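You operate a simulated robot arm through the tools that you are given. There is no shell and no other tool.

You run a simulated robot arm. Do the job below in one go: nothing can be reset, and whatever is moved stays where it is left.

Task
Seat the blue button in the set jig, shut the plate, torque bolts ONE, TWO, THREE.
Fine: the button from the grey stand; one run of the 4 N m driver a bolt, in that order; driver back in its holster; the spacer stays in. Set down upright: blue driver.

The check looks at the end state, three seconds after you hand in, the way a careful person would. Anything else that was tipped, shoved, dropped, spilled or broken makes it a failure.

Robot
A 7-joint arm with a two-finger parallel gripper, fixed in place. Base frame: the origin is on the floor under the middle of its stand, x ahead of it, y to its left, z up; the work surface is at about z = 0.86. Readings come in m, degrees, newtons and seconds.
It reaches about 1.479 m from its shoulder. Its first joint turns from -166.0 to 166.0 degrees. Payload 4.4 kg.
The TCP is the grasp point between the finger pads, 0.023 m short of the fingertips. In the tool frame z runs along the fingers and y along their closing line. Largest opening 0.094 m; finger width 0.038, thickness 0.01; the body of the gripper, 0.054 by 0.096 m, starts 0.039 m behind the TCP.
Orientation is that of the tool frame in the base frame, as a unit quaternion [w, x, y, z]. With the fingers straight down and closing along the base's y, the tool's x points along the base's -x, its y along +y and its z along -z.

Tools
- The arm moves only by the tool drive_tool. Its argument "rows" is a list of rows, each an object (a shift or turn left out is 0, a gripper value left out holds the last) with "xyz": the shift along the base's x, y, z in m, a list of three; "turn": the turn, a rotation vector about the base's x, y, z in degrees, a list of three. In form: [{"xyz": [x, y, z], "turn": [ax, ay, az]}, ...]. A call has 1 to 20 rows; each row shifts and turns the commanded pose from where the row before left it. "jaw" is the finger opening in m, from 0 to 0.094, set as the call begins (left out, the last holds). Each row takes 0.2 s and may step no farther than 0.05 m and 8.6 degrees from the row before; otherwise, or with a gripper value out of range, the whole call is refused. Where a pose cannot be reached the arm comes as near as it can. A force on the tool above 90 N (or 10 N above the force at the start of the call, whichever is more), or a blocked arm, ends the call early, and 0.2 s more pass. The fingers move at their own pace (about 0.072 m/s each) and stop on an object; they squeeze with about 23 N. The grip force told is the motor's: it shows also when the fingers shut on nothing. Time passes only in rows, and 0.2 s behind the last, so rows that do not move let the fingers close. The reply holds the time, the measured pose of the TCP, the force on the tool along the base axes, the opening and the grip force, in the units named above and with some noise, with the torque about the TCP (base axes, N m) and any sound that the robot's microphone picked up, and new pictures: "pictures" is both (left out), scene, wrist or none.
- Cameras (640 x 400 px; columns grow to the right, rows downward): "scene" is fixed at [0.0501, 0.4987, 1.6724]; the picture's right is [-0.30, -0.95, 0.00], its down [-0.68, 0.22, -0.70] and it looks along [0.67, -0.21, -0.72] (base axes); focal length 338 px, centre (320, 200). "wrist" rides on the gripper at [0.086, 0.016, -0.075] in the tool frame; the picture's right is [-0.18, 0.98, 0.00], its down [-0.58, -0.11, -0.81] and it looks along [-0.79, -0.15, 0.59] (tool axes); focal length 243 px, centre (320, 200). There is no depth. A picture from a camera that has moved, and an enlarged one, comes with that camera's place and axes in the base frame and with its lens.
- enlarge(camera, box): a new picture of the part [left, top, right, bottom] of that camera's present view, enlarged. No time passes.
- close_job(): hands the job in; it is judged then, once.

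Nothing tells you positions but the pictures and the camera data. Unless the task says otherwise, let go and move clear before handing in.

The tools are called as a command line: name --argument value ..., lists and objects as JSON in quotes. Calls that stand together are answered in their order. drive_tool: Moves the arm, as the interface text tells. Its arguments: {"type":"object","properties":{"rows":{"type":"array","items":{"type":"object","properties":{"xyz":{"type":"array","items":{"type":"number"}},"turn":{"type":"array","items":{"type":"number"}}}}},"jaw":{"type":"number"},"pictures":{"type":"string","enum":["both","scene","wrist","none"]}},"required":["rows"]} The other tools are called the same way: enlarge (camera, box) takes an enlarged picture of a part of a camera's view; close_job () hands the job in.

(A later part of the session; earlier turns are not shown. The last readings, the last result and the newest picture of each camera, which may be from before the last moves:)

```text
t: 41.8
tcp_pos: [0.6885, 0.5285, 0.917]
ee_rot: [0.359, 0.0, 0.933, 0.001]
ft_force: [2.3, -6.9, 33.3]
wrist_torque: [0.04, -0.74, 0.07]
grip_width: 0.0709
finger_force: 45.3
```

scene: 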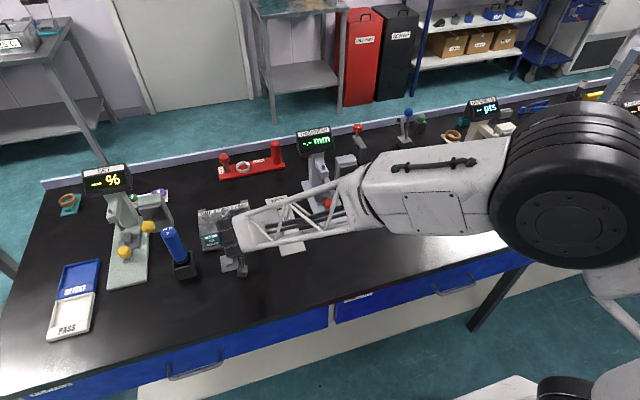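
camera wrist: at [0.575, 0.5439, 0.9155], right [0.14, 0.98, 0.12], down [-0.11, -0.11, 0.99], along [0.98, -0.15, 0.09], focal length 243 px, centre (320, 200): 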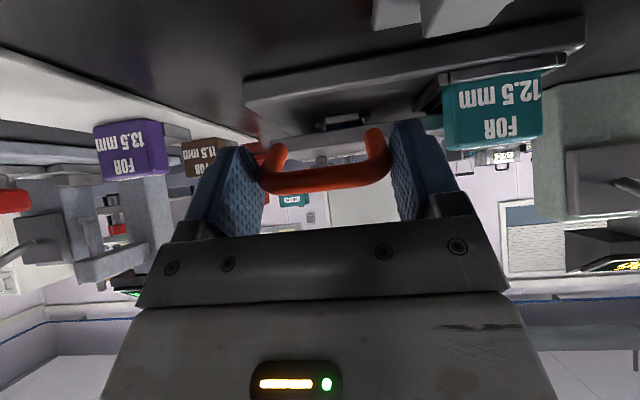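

Force rises firmly, so the plate is down on the button. I'll unload, open the jaws and back straight out along the finger direction.

drive_tool --rows '[{"xyz": [0.0003, 0, 0.0025]}, {"xyz": [0, 0, 0]}]' --pictures "none"

drive_tool --rows '[{"xyz": [0, 0, 0]}, {"xyz": [0, 0, 0]}, {"xyz": [-0.01, 0, 0.0111]}, {"xyz": [-0.02, 0, 0.0223]}, {"xyz": [-0.02, 0, 0.0223]}, {"xyz": [-0.01, 0, 0.04]}, {"xyz": [0, 0, 0.04], "turn": [0, 6, 0]}, {"xyz": [0, 0, 0.04], "turn": [0, 8, 0]}, {"xyz": [0, 0, 0.03], "turn": [0, 8, 0]}, {"xyz": [0, 0, 0], "turn": [0, 8, 0]}, {"xyz": [0, 0, 0], "turn": [0, 8, 0]}, {"xyz": [0, 0, 0], "turn": [0, 4, 0]}, {"xyz": [0, 0, 0]}]' --jaw 0.094

enlarge --camera "scene" --box '[150, 170, 280, 290]'

enlarge --camera "wrist" --box '[230, 0, 430, 180]'

```text
t: 42.4
tcp_pos: [0.6867, 0.5282, 0.916]
ee_rot: [0.359, 0.0, 0.933, -0.001]
ft_force: [23.9, 7.8, 10.2]
wrist_torque: [0.75, -0.2, 0.49]
grip_width: 0.0703
finger_force: 45.1
```

```text
t: 45.2
tcp_pos: [0.6277, 0.5271, 1.1244]
ee_rot: [0.0, 0.0, 1.0, 0.0]
ft_force: [-0.4, 0.4, -0.1]
wrist_torque: [0.0, 0.0, 0.03]
grip_width: 0.0942
finger_force: 0.1
camera wrist: at [0.5428, 0.5443, 1.1976], right [0.18, 0.98, 0.0], down [0.58, -0.11, 0.81], along [0.79, -0.15, -0.59], focal length 243 px, centre (320, 200)
```

scene: 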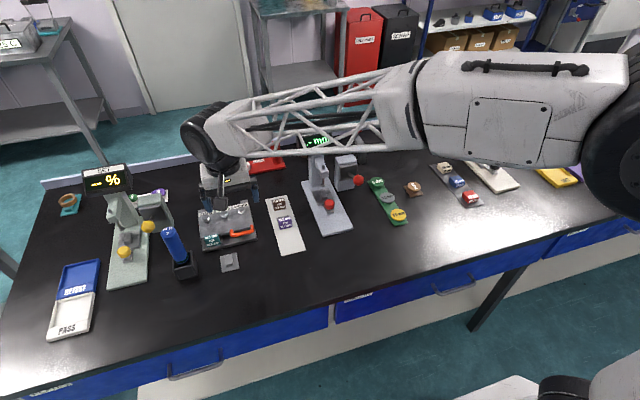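
wrist: 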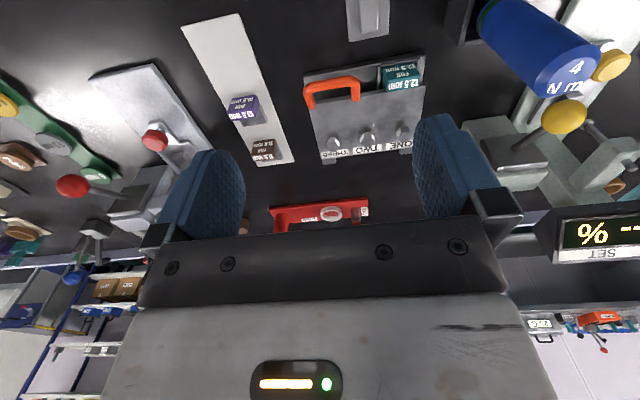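

```text
3.33 times, centred on (215, 230) of scene
camera zoom: at [0.0501, 0.4987, 1.6724], right [-0.3, -0.95, 0.0], down [-0.68, 0.22, -0.7], along [0.67, -0.21, -0.72], focal length 1125 px, centre (670, 100)
```

zoom: 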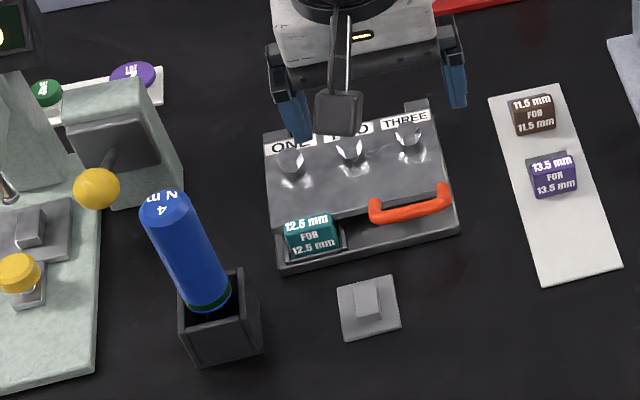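

```text
2.22 times, centred on (330, 90) of wrist
camera zoom: at [0.5428, 0.5443, 1.1976], right [0.18, 0.98, 0.0], down [0.58, -0.11, 0.81], along [0.79, -0.15, -0.59], focal length 539 px, centre (298, 444)
```

zoom: 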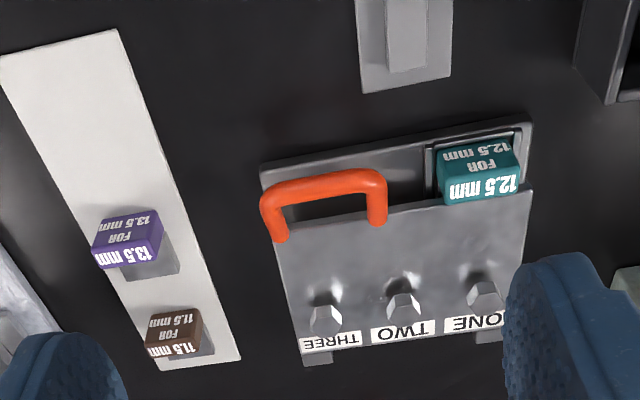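

The plate is shut, and the bolts sit in a row by the labels ONE, TWO and THREE. The driver's top is at about (0.651, 0.690, 1.034). I'll move the camera to inspect the driver and its holster.

drive_tool --rows '[{"xyz": [-0.015, 0.04, 0.01]}, {"xyz": [-0.015, 0.04, 0]}, {"xyz": [-0.015, 0.04, 0]}, {"xyz": [-0.01, 0.04, 0]}, {"xyz": [0, 0, 0]}]'

enlarge --camera "wrist" --box '[240, 0, 440, 180]'

enlarge --camera "scene" --box '[150, 210, 220, 290]'

```text
t: 46.4
tcp_pos: [0.5729, 0.6884, 1.1342]
ee_rot: [0.0, 0.0, 1.0, 0.0]
ft_force: [0.3, 0.3, 0.0]
wrist_torque: [-0.05, 0.0, 0.05]
grip_width: 0.094
finger_force: 0.0
camera wrist: at [0.4874, 0.7042, 1.2076], right [0.18, 0.98, 0.0], down [0.58, -0.11, 0.81], along [0.79, -0.15, -0.59], focal length 243 px, centre (320, 200)
```

scene: 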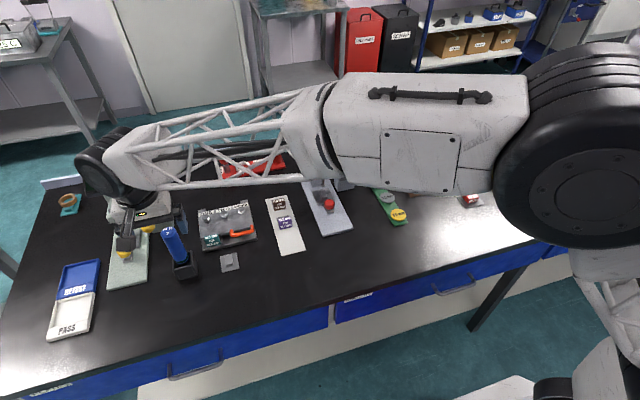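
wrist: 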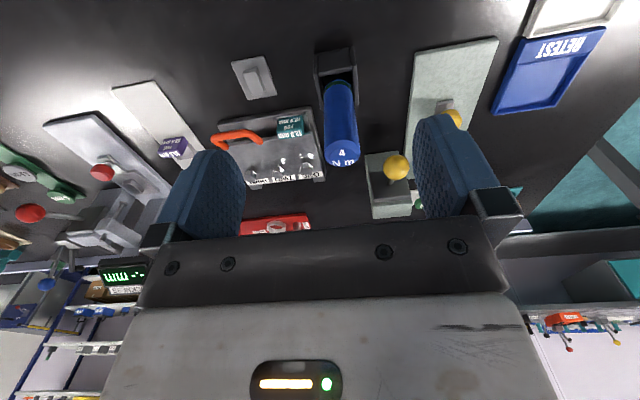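

```text
2.22 times, centred on (340, 90) of wrist
camera zoom: at [0.4874, 0.7042, 1.2076], right [0.18, 0.98, 0.0], down [0.58, -0.11, 0.81], along [0.79, -0.15, -0.59], focal length 539 px, centre (276, 444)
```

zoom: 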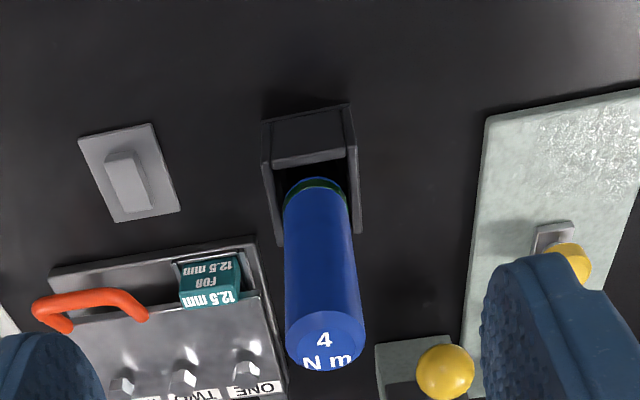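

```text
5.00 times, centred on (185, 250) of scene
camera zoom: at [0.0501, 0.4987, 1.6724], right [-0.3, -0.95, 0.0], down [-0.68, 0.22, -0.7], along [0.67, -0.21, -0.72], focal length 1688 px, centre (995, -50)
```

zoom: 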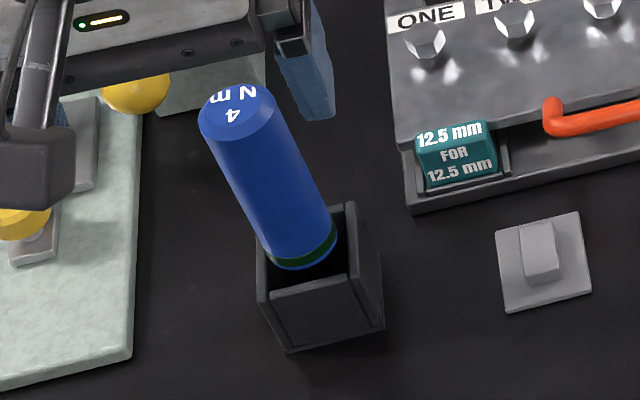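

The driver stands upright at about (0.657, 0.694), 36 mm across, with its top near z 1.027. I'll hover above it and verify alignment before gripping.

drive_tool --rows '[{"xyz": [0.03, 0.002, 0]}, {"xyz": [0.03, 0.002, -0.01]}, {"xyz": [0.024, 0.002, -0.02]}, {"xyz": [0, 0, 0]}]'

enlarge --camera "wrist" --box '[220, 0, 420, 140]'

enlarge --camera "scene" --box '[140, 190, 230, 290]'

```text
t: 47.4
tcp_pos: [0.6588, 0.6934, 1.1033]
ee_rot: [0.0, 0.0, 1.0, 0.001]
ft_force: [0.9, -1.2, -0.6]
wrist_torque: [0.03, -0.03, 0.04]
grip_width: 0.094
finger_force: 0.0
camera wrist: at [0.5716, 0.7095, 1.1781], right [0.18, 0.98, 0.0], down [0.58, -0.11, 0.81], along [0.79, -0.15, -0.59], focal length 243 px, centre (320, 200)
```

scene: 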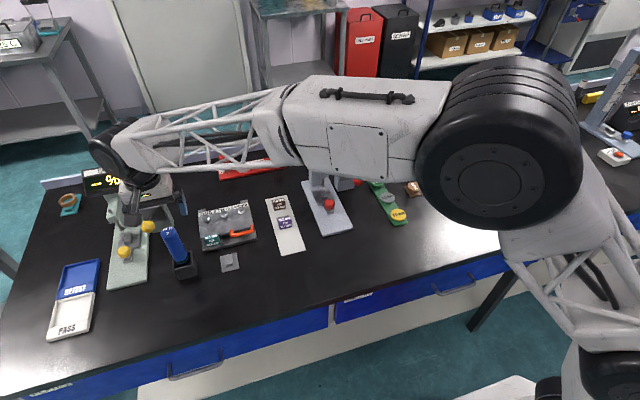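
wrist: 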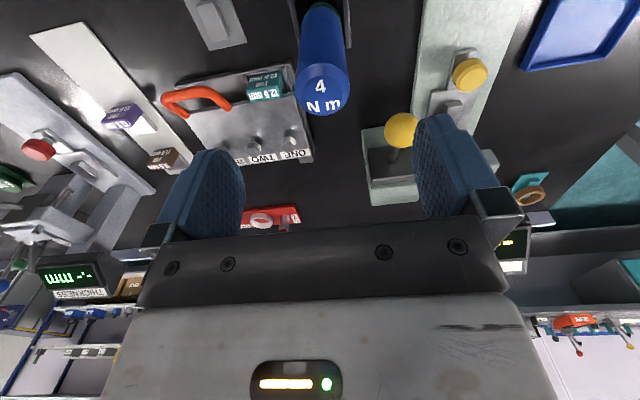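

```text
2.86 times, centred on (320, 70) of wrist
camera zoom: at [0.5716, 0.7095, 1.1781], right [0.18, 0.98, 0.0], down [0.58, -0.11, 0.81], along [0.79, -0.15, -0.59], focal length 693 px, centre (320, 571)
```

zoom: 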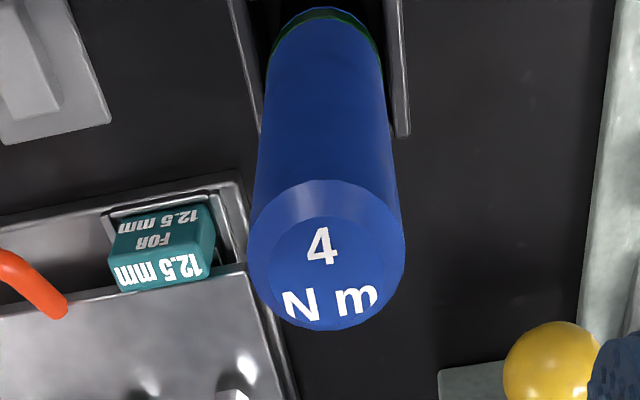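

```text
4.00 times, centred on (185, 240) of scene
camera zoom: at [0.0501, 0.4987, 1.6724], right [-0.3, -0.95, 0.0], down [-0.68, 0.22, -0.7], along [0.67, -0.21, -0.72], focal length 1350 px, centre (860, 40)
```

zoom: 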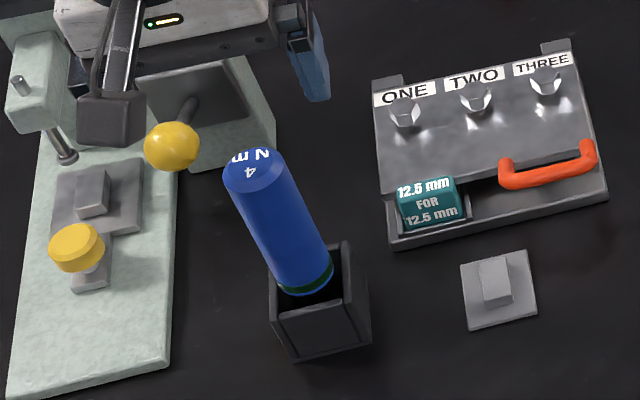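

drive_tool --rows '[{"xyz": [-0.0035, 0.002, -0.02]}, {"xyz": [0, 0, -0.03]}, {"xyz": [0, 0, -0.03]}, {"xyz": [0, 0, -0.02]}, {"xyz": [0, 0, -0.003]}, {"xyz": [0, 0, 0]}]'

enlarge --camera "wrist" --box '[200, 40, 440, 230]'

enlarge --camera "scene" --box '[130, 190, 220, 290]'

```text
t: 48.8
tcp_pos: [0.6523, 0.6949, 1.0006]
ee_rot: [0.001, 0.0, 1.0, 0.0]
ft_force: [0.8, -0.4, 0.0]
wrist_torque: [-0.01, 0.0, 0.03]
grip_width: 0.0939
finger_force: 0.0
camera wrist: at [0.5672, 0.7123, 1.0743], right [0.18, 0.98, 0.0], down [0.58, -0.11, 0.81], along [0.79, -0.15, -0.59], focal length 243 px, centre (320, 200)
```

scene: 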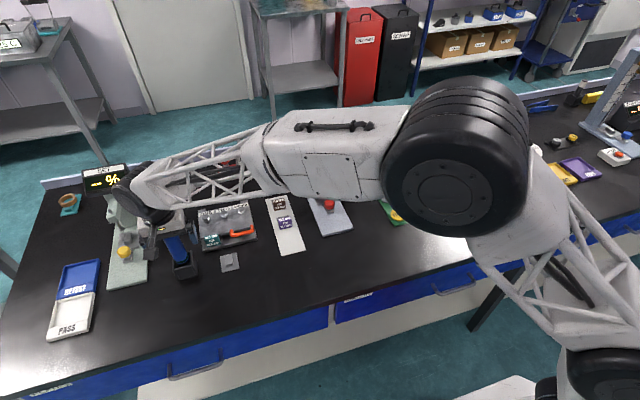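
wrist: 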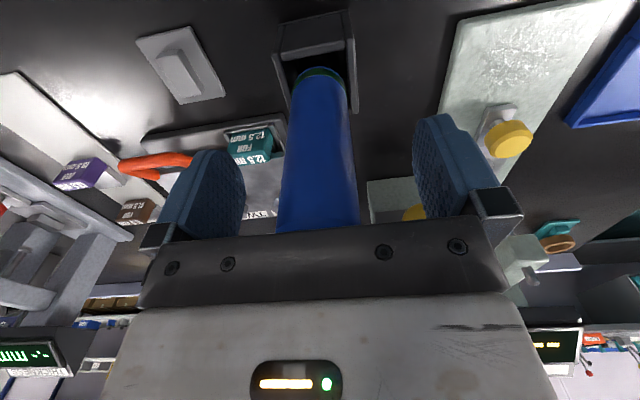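

```text
2.11 times, centred on (320, 135) of wrist
camera zoom: at [0.5672, 0.7123, 1.0743], right [0.18, 0.98, 0.0], down [0.58, -0.11, 0.81], along [0.79, -0.15, -0.59], focal length 511 px, centre (320, 337)
```

zoom: 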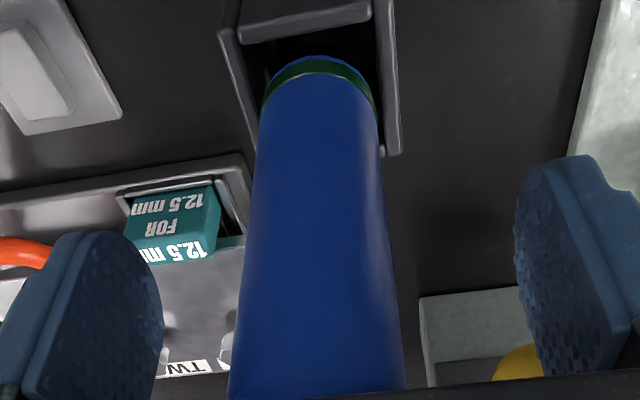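

```text
4.00 times, centred on (175, 240) of scene
camera zoom: at [0.0501, 0.4987, 1.6724], right [-0.3, -0.95, 0.0], down [-0.68, 0.22, -0.7], along [0.67, -0.21, -0.72], focal length 1350 px, centre (900, 40)
```

zoom: 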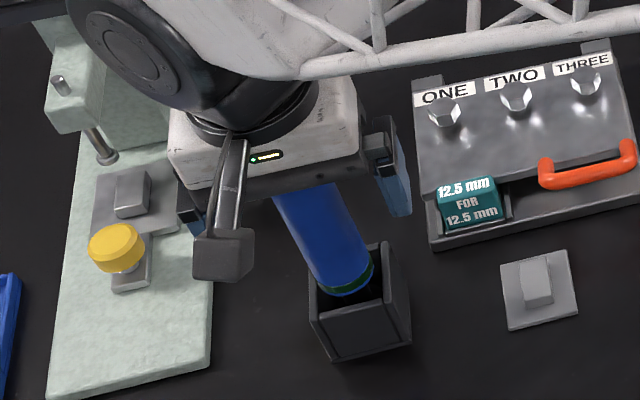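

The fingers straddle the driver evenly. I'll close on it now.

drive_tool --rows '[{"xyz": [0, 0, 0]}, {"xyz": [0, 0, 0]}, {"xyz": [0, 0, 0]}, {"xyz": [0, 0, 0]}]' --jaw 0.025 --pictures "wrist"

```text
t: 49.8
tcp_pos: [0.653, 0.6957, 1.0003]
ee_rot: [0.0, 0.001, 1.0, 0.0]
ft_force: [0.5, -2.7, 1.0]
wrist_torque: [-0.27, -0.01, -0.03]
grip_width: 0.0359
finger_force: 23.5
camera wrist: at [0.5673, 0.7122, 1.0745], right [0.18, 0.98, 0.0], down [0.58, -0.11, 0.81], along [0.79, -0.15, -0.59], focal length 243 px, centre (320, 200)
```

wrist: 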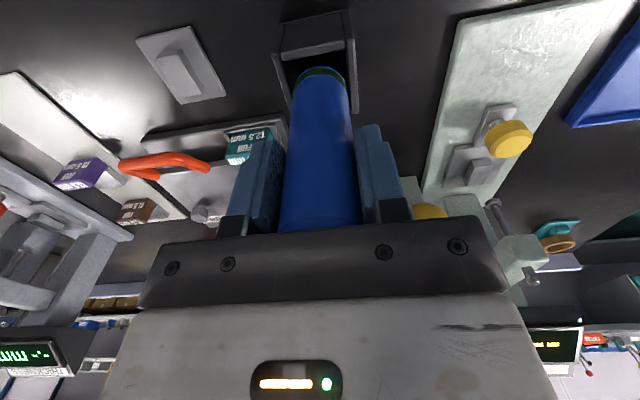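

Gripped at 36 mm. I'll lift it straight out of the holster and look at its tip.

drive_tool --rows '[{"xyz": [0, 0, 0.01]}, {"xyz": [0, 0, 0.02]}, {"xyz": [0, 0, 0.025]}, {"xyz": [0, 0, 0.025]}, {"xyz": [0, 0, 0.03]}, {"xyz": [0, 0, 0]}]'

enlarge --camera "wrist" --box '[220, 0, 420, 180]'

enlarge --camera "scene" --box '[120, 170, 230, 290]'

```text
t: 51.2
tcp_pos: [0.6539, 0.6952, 1.11]
ee_rot: [0.0, 0.0, 1.0, 0.0]
ft_force: [1.1, 0.8, -6.9]
wrist_torque: [0.05, 0.03, -0.03]
grip_width: 0.0358
finger_force: 23.1
camera wrist: at [0.5676, 0.7122, 1.1838], right [0.18, 0.98, 0.0], down [0.58, -0.11, 0.81], along [0.79, -0.15, -0.59], focal length 243 px, centre (320, 200)
```

scene: 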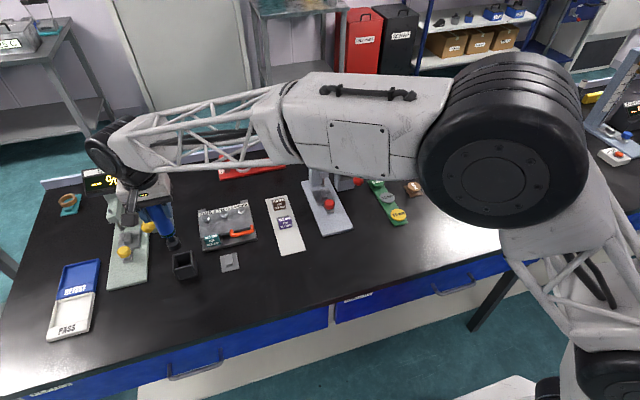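
wrist: 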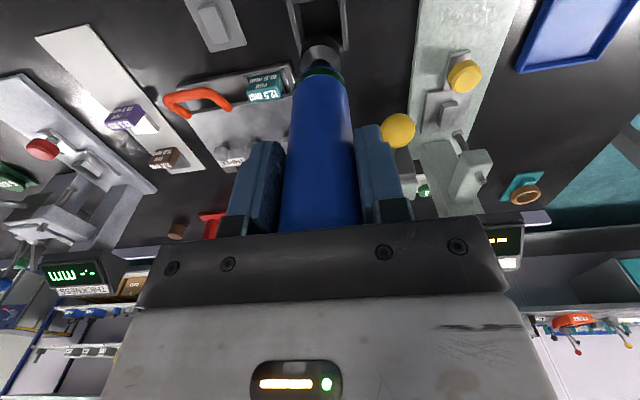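

```text
2.22 times, centred on (320, 90) of wrist
camera zoom: at [0.5676, 0.7122, 1.1838], right [0.18, 0.98, 0.0], down [0.58, -0.11, 0.81], along [0.79, -0.15, -0.59], focal length 539 px, centre (320, 444)
```

zoom: 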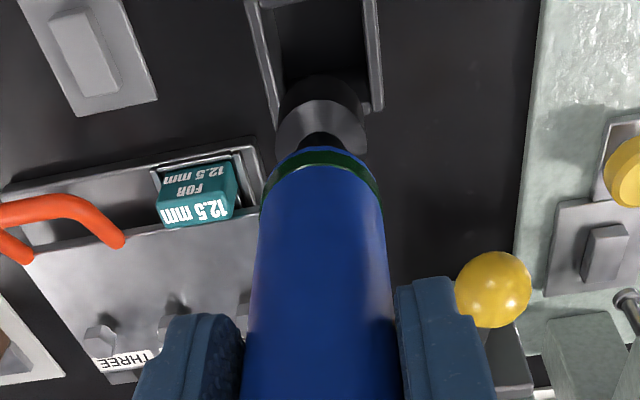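

```text
3.33 times, centred on (175, 230) of scene
camera zoom: at [0.0501, 0.4987, 1.6724], right [-0.3, -0.95, 0.0], down [-0.68, 0.22, -0.7], along [0.67, -0.21, -0.72], focal length 1125 px, centre (803, 100)
```

zoom: 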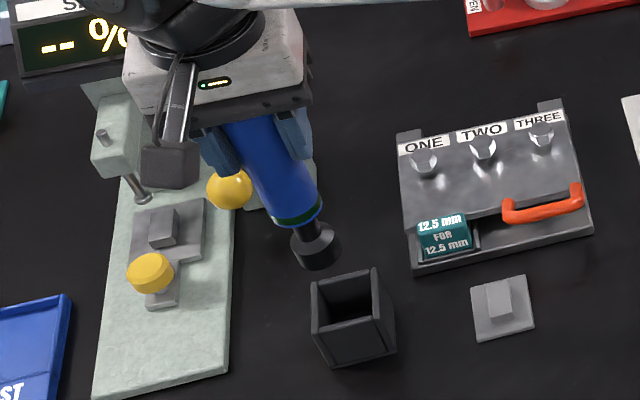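

The driver has a round socket about 137 mm below the TCP. Bolts ONE, TWO and THREE are at about x 0.789 and y 0.623, 0.571, 0.518, with heads near z 0.91. I'll carry the driver over bolt ONE and hover.

drive_tool --rows '[{"xyz": [0.02, -0.02, 0]}, {"xyz": [0.035, -0.02, 0]}, {"xyz": [0.04, -0.02, 0]}, {"xyz": [0.035, -0.012, 0]}, {"xyz": [0.0035, 0, -0.01]}, {"xyz": [0, 0, 0]}]'

enlarge --camera "wrist" --box '[220, 0, 420, 130]'

enlarge --camera "scene" --box '[170, 150, 270, 260]'

```text
t: 52.6
tcp_pos: [0.7875, 0.6229, 1.1002]
ee_rot: [0.0, -0.001, 1.0, 0.0]
ft_force: [0.4, 0.5, -6.2]
wrist_torque: [0.05, 0.07, 0.01]
grip_width: 0.0357
finger_force: 23.0
camera wrist: at [0.7017, 0.6401, 1.1743], right [0.18, 0.98, 0.0], down [0.58, -0.11, 0.81], along [0.79, -0.15, -0.59], focal length 243 px, centre (320, 200)
```

scene: 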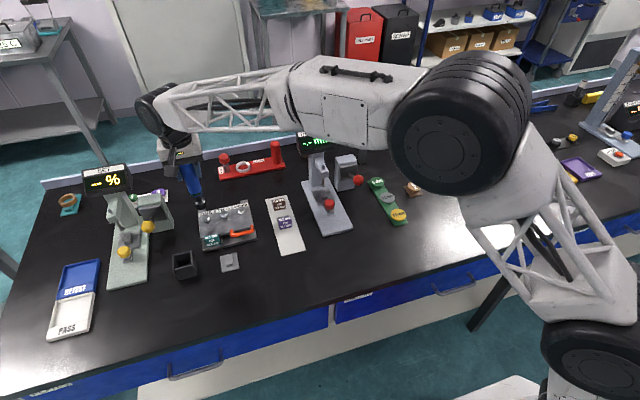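
wrist: 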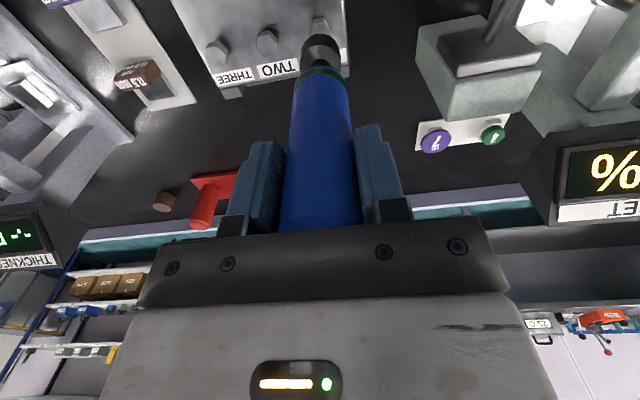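

```text
3.08 times, centred on (320, 65) of wrist
camera zoom: at [0.7017, 0.6401, 1.1743], right [0.18, 0.98, 0.0], down [0.58, -0.11, 0.81], along [0.79, -0.15, -0.59], focal length 746 px, centre (320, 615)
```

zoom: 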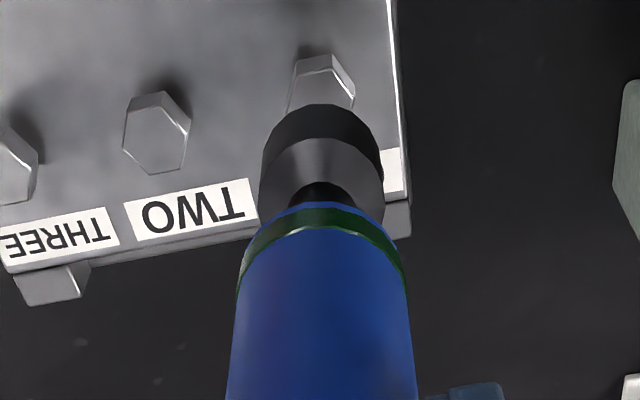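

```text
3.64 times, centred on (220, 205) of scene
camera zoom: at [0.0501, 0.4987, 1.6724], right [-0.3, -0.95, 0.0], down [-0.68, 0.22, -0.7], along [0.67, -0.21, -0.72], focal length 1228 px, centre (684, 182)
```

zoom: 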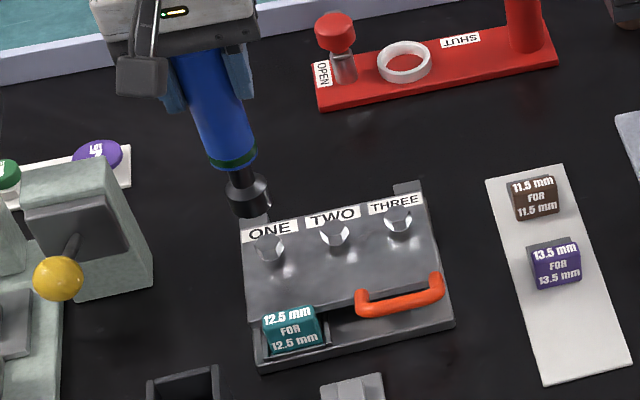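

enlarge --camera "wrist" --box '[240, 5, 350, 85]'

enlarge --camera "scene" --box '[195, 195, 255, 235]'

```text
5.00 times, centred on (295, 45) of wrist
camera zoom: at [0.7017, 0.6401, 1.1743], right [0.18, 0.98, 0.0], down [0.58, -0.11, 0.81], along [0.79, -0.15, -0.59], focal length 1213 px, centre (445, 975)
```

zoom: 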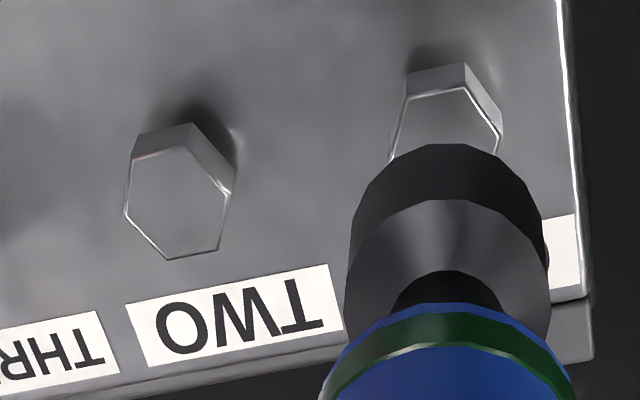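

```text
10.00 times, centred on (225, 215) of scene
camera zoom: at [0.0501, 0.4987, 1.6724], right [-0.3, -0.95, 0.0], down [-0.68, 0.22, -0.7], along [0.67, -0.21, -0.72], focal length 3376 px, centre (1270, 50)
```

zoom: 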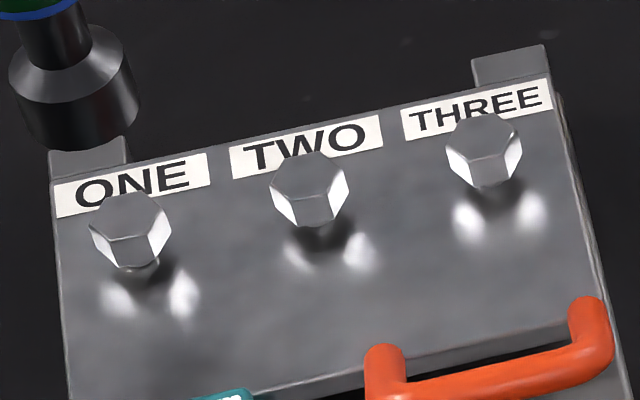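

Bolt ONE's head centre comes out at about (0.791, 0.6247, 0.916). I'll correct by 3 mm in x, lower to just above the head and check again.

drive_tool --rows '[{"xyz": [0.003, 0.0006, -0.015]}, {"xyz": [0, 0, -0.015]}, {"xyz": [0, 0, -0.006]}, {"xyz": [0, 0, 0]}]'

enlarge --camera "wrist" --box '[240, 5, 380, 95]'

enlarge --camera "scene" --box '[190, 185, 250, 230]'

```text
t: 53.6
tcp_pos: [0.7898, 0.6243, 1.064]
ee_rot: [0.001, 0.001, 1.0, 0.0]
ft_force: [0.2, 0.5, -8.1]
wrist_torque: [0.04, 0.02, 0.02]
grip_width: 0.0357
finger_force: 23.3
camera wrist: at [0.7043, 0.6405, 1.1382], right [0.18, 0.98, 0.0], down [0.58, -0.11, 0.81], along [0.79, -0.15, -0.59], focal length 243 px, centre (320, 200)
```

scene: 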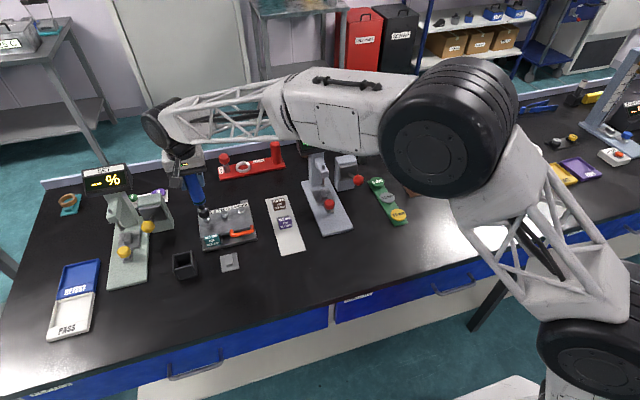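
wrist: 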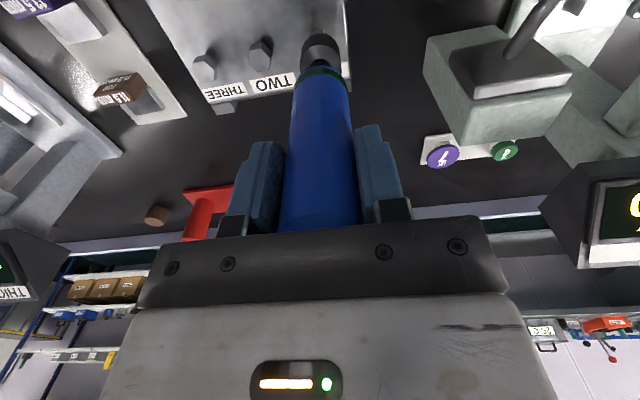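

```text
4.44 times, centred on (310, 50) of wrist
camera zoom: at [0.7043, 0.6405, 1.1382], right [0.18, 0.98, 0.0], down [0.58, -0.11, 0.81], along [0.79, -0.15, -0.59], focal length 1078 px, centre (364, 867)
```

zoom: 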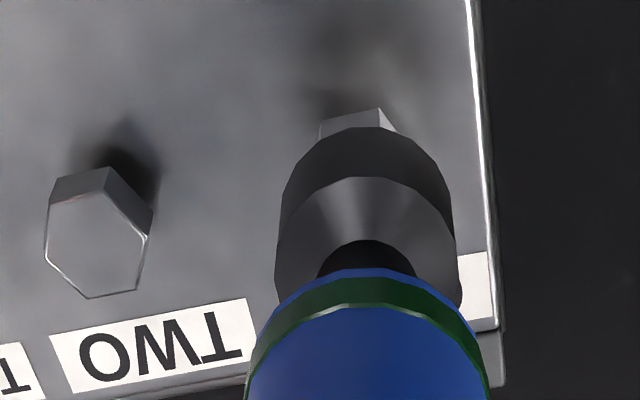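

```text
8.89 times, centred on (220, 208) of scene
camera zoom: at [0.0501, 0.4987, 1.6724], right [-0.3, -0.95, 0.0], down [-0.68, 0.22, -0.7], along [0.67, -0.21, -0.72], focal length 3001 px, centre (1209, 133)
```

zoom: 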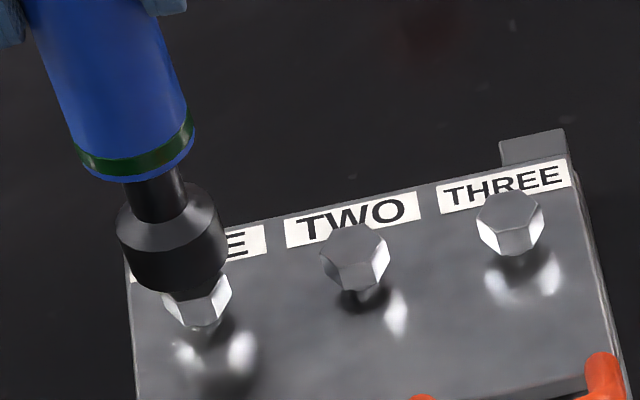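

Alignment is within 1 mm. I'll lower in small steps and watch force and sound.

drive_tool --rows '[{"xyz": [0, 0, -0.005]}, {"xyz": [0, 0, -0.004]}, {"xyz": [0, 0, 0]}]' --pictures "none"

drive_tool --rows '[{"xyz": [0, 0, -0.003]}, {"xyz": [0, 0, 0]}]' --pictures "none"

```text
t: 54.4
tcp_pos: [0.7894, 0.6247, 1.0545]
ee_rot: [0.001, 0.001, 1.0, 0.001]
ft_force: [-0.7, 0.4, -6.4]
wrist_torque: [0.04, 0.0, -0.02]
grip_width: 0.0357
finger_force: 23.5
```

```text
t: 55.0
tcp_pos: [0.7906, 0.6256, 1.0515]
ee_rot: [0.0, 0.0, 1.0, 0.0]
ft_force: [-0.2, 0.7, -6.7]
wrist_torque: [0.02, 0.01, 0.03]
grip_width: 0.036
finger_force: 23.2
```

drive_tool --rows '[{"xyz": [0, 0, -0.003]}, {"xyz": [0, 0, 0]}]' --pictures "none"

drive_tool --rows '[{"xyz": [0, 0, -0.002]}, {"xyz": [0, 0, 0]}]' --pictures "both"

enlarge --camera "scene" --box '[190, 185, 250, 230]'

```text
t: 55.6
tcp_pos: [0.7903, 0.6241, 1.0496]
ee_rot: [0.0, 0.0, 1.0, 0.0]
ft_force: [1.3, 0.6, -7.7]
wrist_torque: [0.02, 0.01, -0.01]
grip_width: 0.0361
finger_force: 22.7
```

```text
t: 56.2
tcp_pos: [0.7905, 0.6239, 1.0462]
ee_rot: [0.0, 0.0, 1.0, 0.001]
ft_force: [-1.2, 0.2, -7.2]
wrist_torque: [0.01, 0.0, 0.02]
grip_width: 0.0356
finger_force: 23.7
camera wrist: at [0.7044, 0.6407, 1.1215], right [0.18, 0.98, 0.0], down [0.58, -0.11, 0.81], along [0.79, -0.15, -0.59], focal length 243 px, centre (320, 200)
```

scene: 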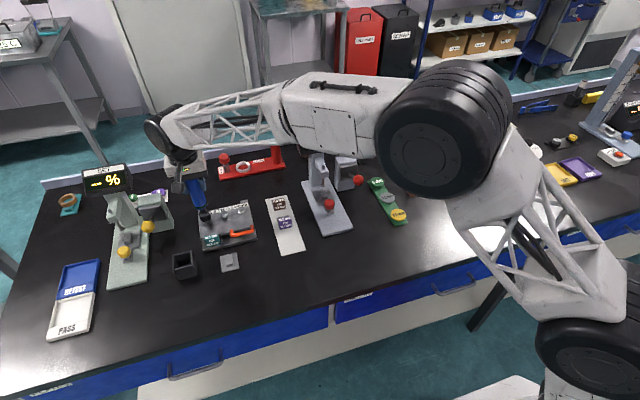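
wrist: 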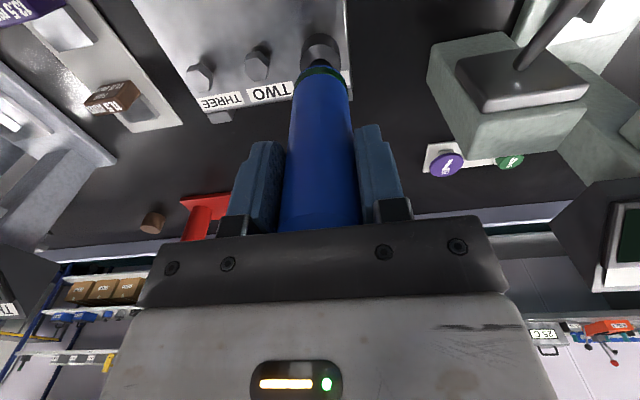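

```text
8.89 times, centred on (220, 208) of scene
camera zoom: at [0.0501, 0.4987, 1.6724], right [-0.3, -0.95, 0.0], down [-0.68, 0.22, -0.7], along [0.67, -0.21, -0.72], focal length 3001 px, centre (1209, 133)
```

zoom: 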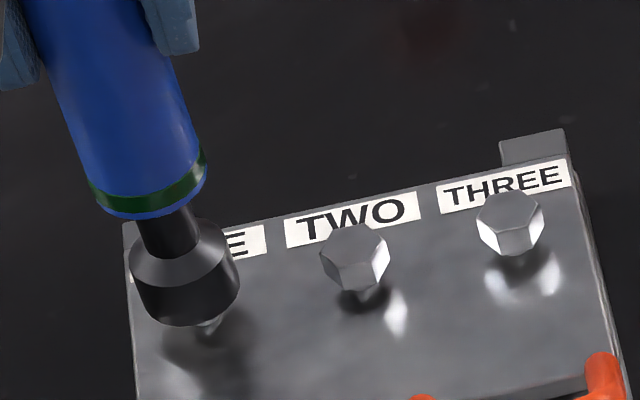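

The socket is slipping over the hex head without force. I'll keep going down slowly.

drive_tool --rows '[{"xyz": [0, 0, -0.002]}, {"xyz": [0, 0, 0]}]' --pictures "none"

drive_tool --rows '[{"xyz": [0, 0, -0.002]}, {"xyz": [0, 0, 0]}]' --pictures "none"

drive_tool --rows '[{"xyz": [0, 0, -0.002]}, {"xyz": [0, 0, 0]}]' --pictures "none"

```text
t: 56.8
tcp_pos: [0.7904, 0.6235, 1.0449]
ee_rot: [0.0, 0.0, 1.0, 0.0]
ft_force: [-0.1, 0.5, -7.8]
wrist_torque: [0.0, 0.01, 0.01]
grip_width: 0.0359
finger_force: 23.0
```

```text
t: 57.4
tcp_pos: [0.791, 0.6237, 1.043]
ee_rot: [0.0, -0.001, 1.0, 0.0]
ft_force: [0.4, 0.8, -7.3]
wrist_torque: [0.01, 0.02, -0.05]
grip_width: 0.0355
finger_force: 23.0
```

```text
t: 58.0
tcp_pos: [0.7887, 0.6232, 1.0415]
ee_rot: [-0.001, 0.0, 1.0, 0.0]
ft_force: [-1.6, 0.4, -7.3]
wrist_torque: [0.05, 0.03, -0.01]
grip_width: 0.0358
finger_force: 23.5
```

drive_tool --rows '[{"xyz": [0, 0, -0.0015]}, {"xyz": [0, 0, 0]}]' --pictures "none"

drive_tool --rows '[{"xyz": [0, 0, -0.0015]}, {"xyz": [0, 0, 0]}]' --pictures "scene"

enlarge --camera "scene" --box '[190, 185, 250, 230]'

```text
t: 58.6
tcp_pos: [0.7908, 0.6246, 1.04]
ee_rot: [0.0, 0.0, 1.0, 0.0]
ft_force: [-0.7, -0.3, -6.6]
wrist_torque: [-0.01, -0.03, -0.02]
grip_width: 0.0359
finger_force: 22.7
```

```text
t: 59.2
tcp_pos: [0.7894, 0.6229, 1.0386]
ee_rot: [-0.001, -0.001, 1.0, -0.001]
ft_force: [0.8, 0.3, -6.4]
wrist_torque: [0.04, 0.01, 0.01]
grip_width: 0.0356
finger_force: 23.5
```

scene: 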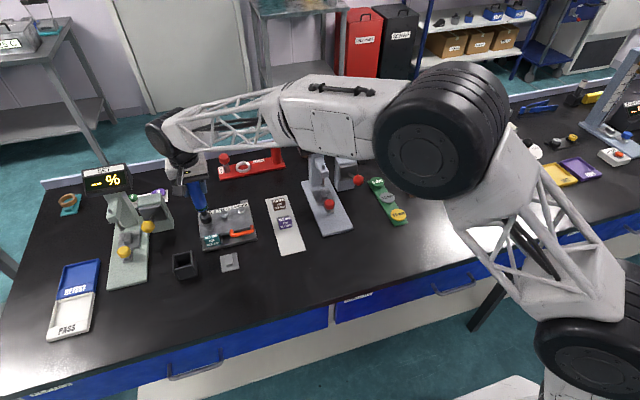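

```text
8.89 times, centred on (220, 208) of scene
camera zoom: at [0.0501, 0.4987, 1.6724], right [-0.3, -0.95, 0.0], down [-0.68, 0.22, -0.7], along [0.67, -0.21, -0.72], focal length 3001 px, centre (1209, 133)
```

zoom: 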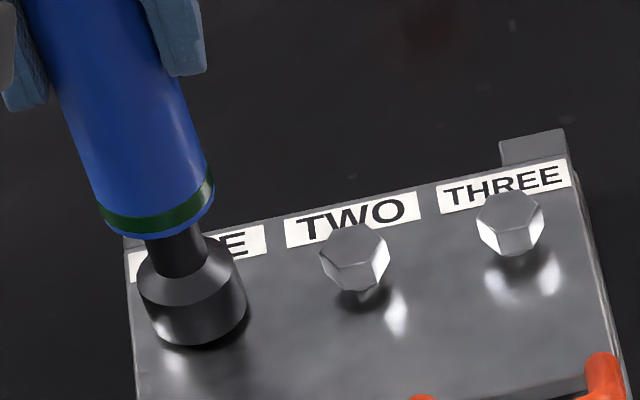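

drive_tool --rows '[{"xyz": [0, 0, -0.0015]}, {"xyz": [0, 0, 0]}]' --pictures "none"

drive_tool --rows '[{"xyz": [0, 0, -0.0015]}, {"xyz": [0, 0, 0]}]' --pictures "none"

```text
t: 59.8
tcp_pos: [0.7902, 0.6237, 1.0383]
ee_rot: [0.001, 0.0, 1.0, 0.001]
ft_force: [-3.2, -0.9, 9.2]
wrist_torque: [-0.3, 0.45, 0.0]
grip_width: 0.0359
finger_force: 23.3
```

```text
t: 60.4
tcp_pos: [0.7906, 0.6239, 1.0361]
ee_rot: [0.001, 0.001, 1.0, 0.001]
ft_force: [0.0, -2.0, 17.7]
wrist_torque: [-0.29, -0.1, -0.02]
grip_width: 0.0359
finger_force: 22.8
```

I feel contact with about 25 N of press and no sound yet. I'll press slightly more and hold.

drive_tool --rows '[{"xyz": [0, 0, -0.001]}, {"xyz": [0, 0, 0]}, {"xyz": [0, 0, 0]}, {"xyz": [0, 0, 0]}]' --pictures "both"

enlarge --camera "scene" --box '[190, 185, 250, 230]'

enlarge --camera "wrist" --box '[240, 5, 380, 95]'

```text
t: 61.4
tcp_pos: [0.7905, 0.6232, 1.0324]
ee_rot: [-0.001, 0.0, 1.0, 0.001]
ft_force: [-0.7, 2.4, 2.2]
wrist_torque: [0.37, 0.18, -0.01]
grip_width: 0.0356
finger_force: 23.0
camera wrist: at [0.7042, 0.6404, 1.1075], right [0.18, 0.98, 0.0], down [0.58, -0.11, 0.81], along [0.79, -0.15, -0.59], focal length 243 px, centre (320, 200)
```

scene: 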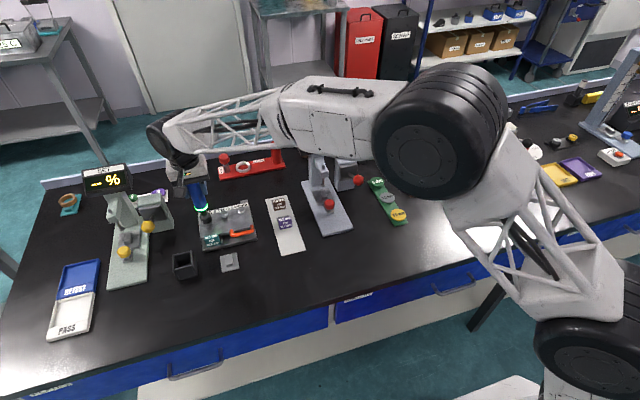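
wrist: 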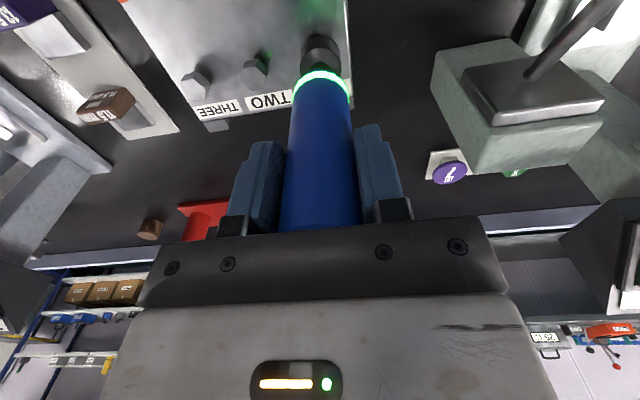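

```text
8.89 times, centred on (220, 208) of scene
camera zoom: at [0.0501, 0.4987, 1.6724], right [-0.3, -0.95, 0.0], down [-0.68, 0.22, -0.7], along [0.67, -0.21, -0.72], focal length 3001 px, centre (1209, 133)
```

zoom: 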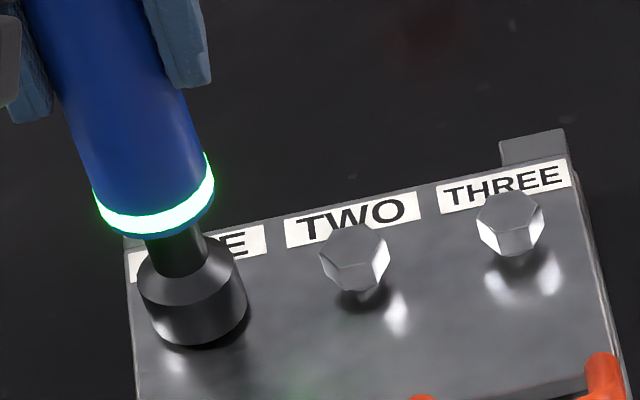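

```text
4.44 times, centred on (310, 50) of wrist
camera zoom: at [0.7042, 0.6404, 1.1075], right [0.18, 0.98, 0.0], down [0.58, -0.11, 0.81], along [0.79, -0.15, -0.59], focal length 1078 px, centre (364, 867)
```

zoom: 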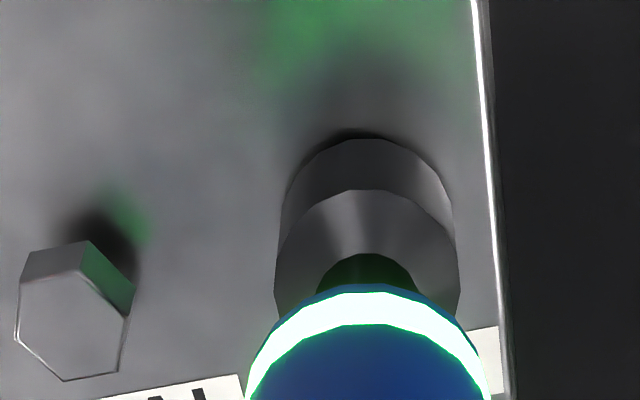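

The driver's ring has lit green and the force dropped, so the bolt has been run. I'll check briefly, without pushing, whether the light changes.

drive_tool --rows '[{"xyz": [0, 0, 0]}, {"xyz": [0, 0, 0]}]' --pictures "scene"

enlarge --camera "scene" --box '[190, 185, 250, 230]'

```text
t: 62.0
tcp_pos: [0.7912, 0.6235, 1.0342]
ee_rot: [-0.001, 0.0, 1.0, 0.0]
ft_force: [-0.2, 0.8, -5.2]
wrist_torque: [0.08, 0.12, -0.01]
grip_width: 0.0358
finger_force: 23.0
```

scene: 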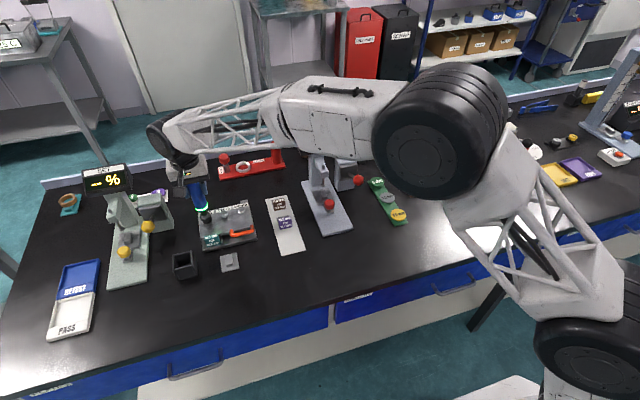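

```text
8.89 times, centred on (220, 208) of scene
camera zoom: at [0.0501, 0.4987, 1.6724], right [-0.3, -0.95, 0.0], down [-0.68, 0.22, -0.7], along [0.67, -0.21, -0.72], focal length 3001 px, centre (1209, 133)
```

zoom: 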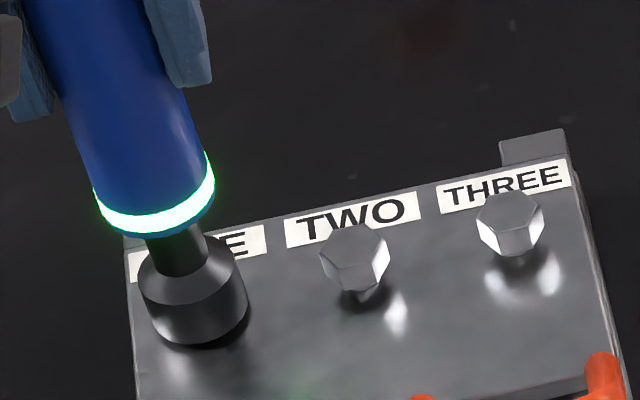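

drive_tool --rows '[{"xyz": [0, 0, 0]}, {"xyz": [0, 0, 0]}, {"xyz": [0, 0, 0]}, {"xyz": [0, 0, 0]}]' --pictures "scene"

enlarge --camera "scene" --box '[190, 185, 250, 230]'

```text
t: 63.0
tcp_pos: [0.7907, 0.6243, 1.0334]
ee_rot: [0.0, 0.0, 1.0, 0.0]
ft_force: [0.0, 0.6, -6.7]
wrist_torque: [-0.03, 0.0, 0.02]
grip_width: 0.0359
finger_force: 23.0
```

scene: 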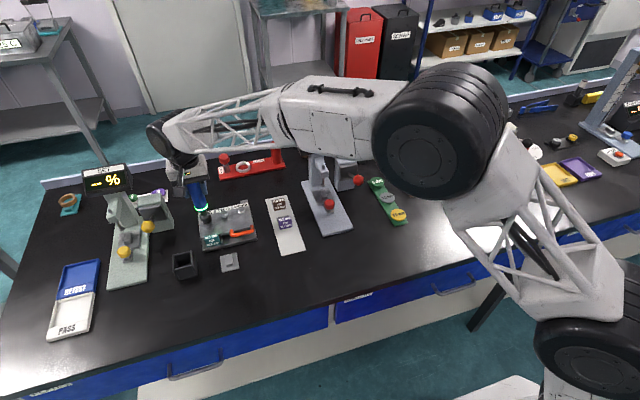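

```text
8.89 times, centred on (220, 208) of scene
camera zoom: at [0.0501, 0.4987, 1.6724], right [-0.3, -0.95, 0.0], down [-0.68, 0.22, -0.7], along [0.67, -0.21, -0.72], focal length 3001 px, centre (1209, 133)
```

zoom: 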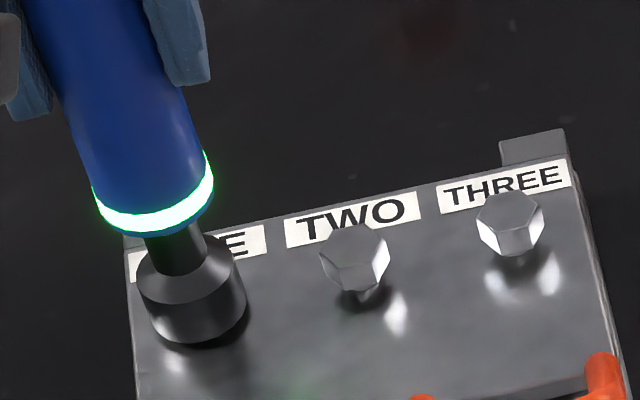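

The light stays on with no press force, so the run looks complete. The driver slid about 5 mm up in the grip. I'll lift off bolt ONE and inspect it.

drive_tool --rows '[{"xyz": [0, 0, 0.005]}, {"xyz": [0, 0, 0.015]}, {"xyz": [0, 0, 0.02]}, {"xyz": [0, 0, 0]}]' --pictures "both"

enlarge --camera "scene" --box '[190, 185, 250, 230]'

enlarge --camera "wrist" --box '[240, 0, 380, 90]'

```text
t: 64.0
tcp_pos: [0.7905, 0.6246, 1.0747]
ee_rot: [-0.001, 0.0, 1.0, 0.0]
ft_force: [0.1, -0.1, -6.2]
wrist_torque: [0.03, -0.02, 0.01]
grip_width: 0.0356
finger_force: 23.1
camera wrist: at [0.7043, 0.6404, 1.1485], right [0.18, 0.98, 0.0], down [0.58, -0.11, 0.81], along [0.79, -0.15, -0.59], focal length 243 px, centre (320, 200)
```

scene: 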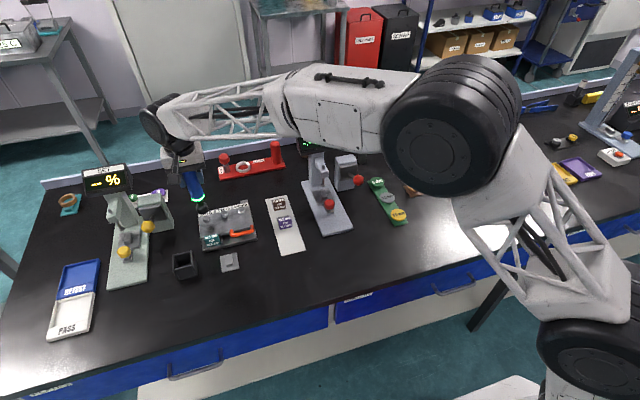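
wrist: 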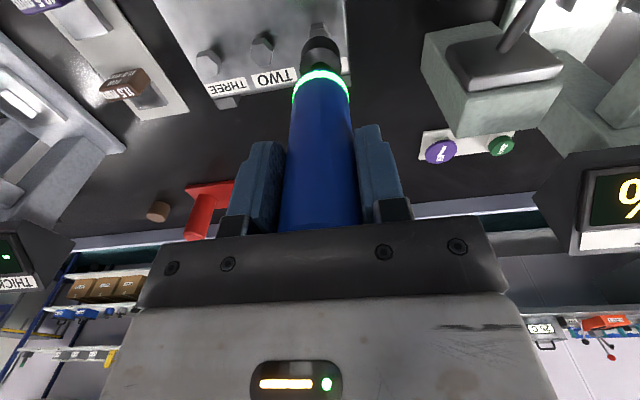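

```text
8.89 times, centred on (220, 208) of scene
camera zoom: at [0.0501, 0.4987, 1.6724], right [-0.3, -0.95, 0.0], down [-0.68, 0.22, -0.7], along [0.67, -0.21, -0.72], focal length 3001 px, centre (1209, 133)
```

zoom: 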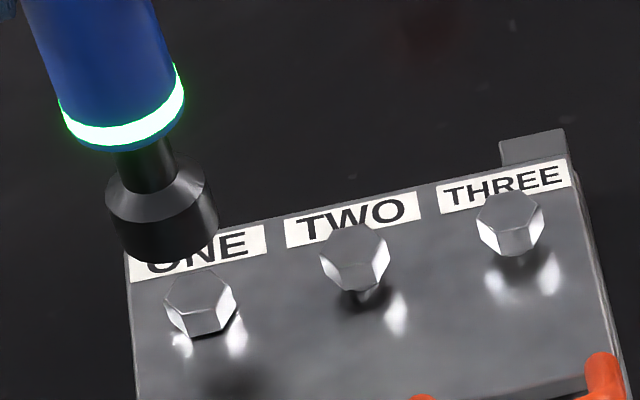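

```text
4.44 times, centred on (310, 45) of wrist
camera zoom: at [0.7043, 0.6404, 1.1485], right [0.18, 0.98, 0.0], down [0.58, -0.11, 0.81], along [0.79, -0.15, -0.59], focal length 1078 px, centre (364, 889)
```

zoom: 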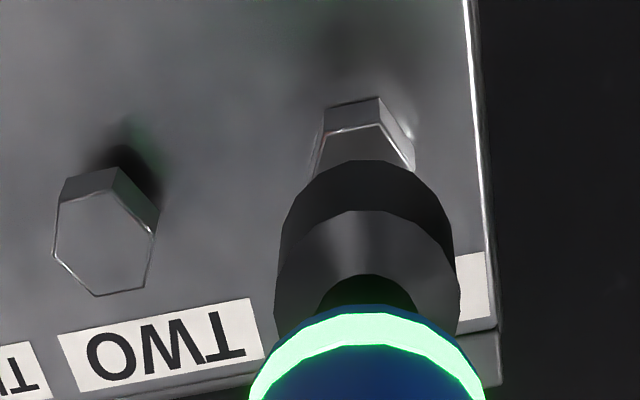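

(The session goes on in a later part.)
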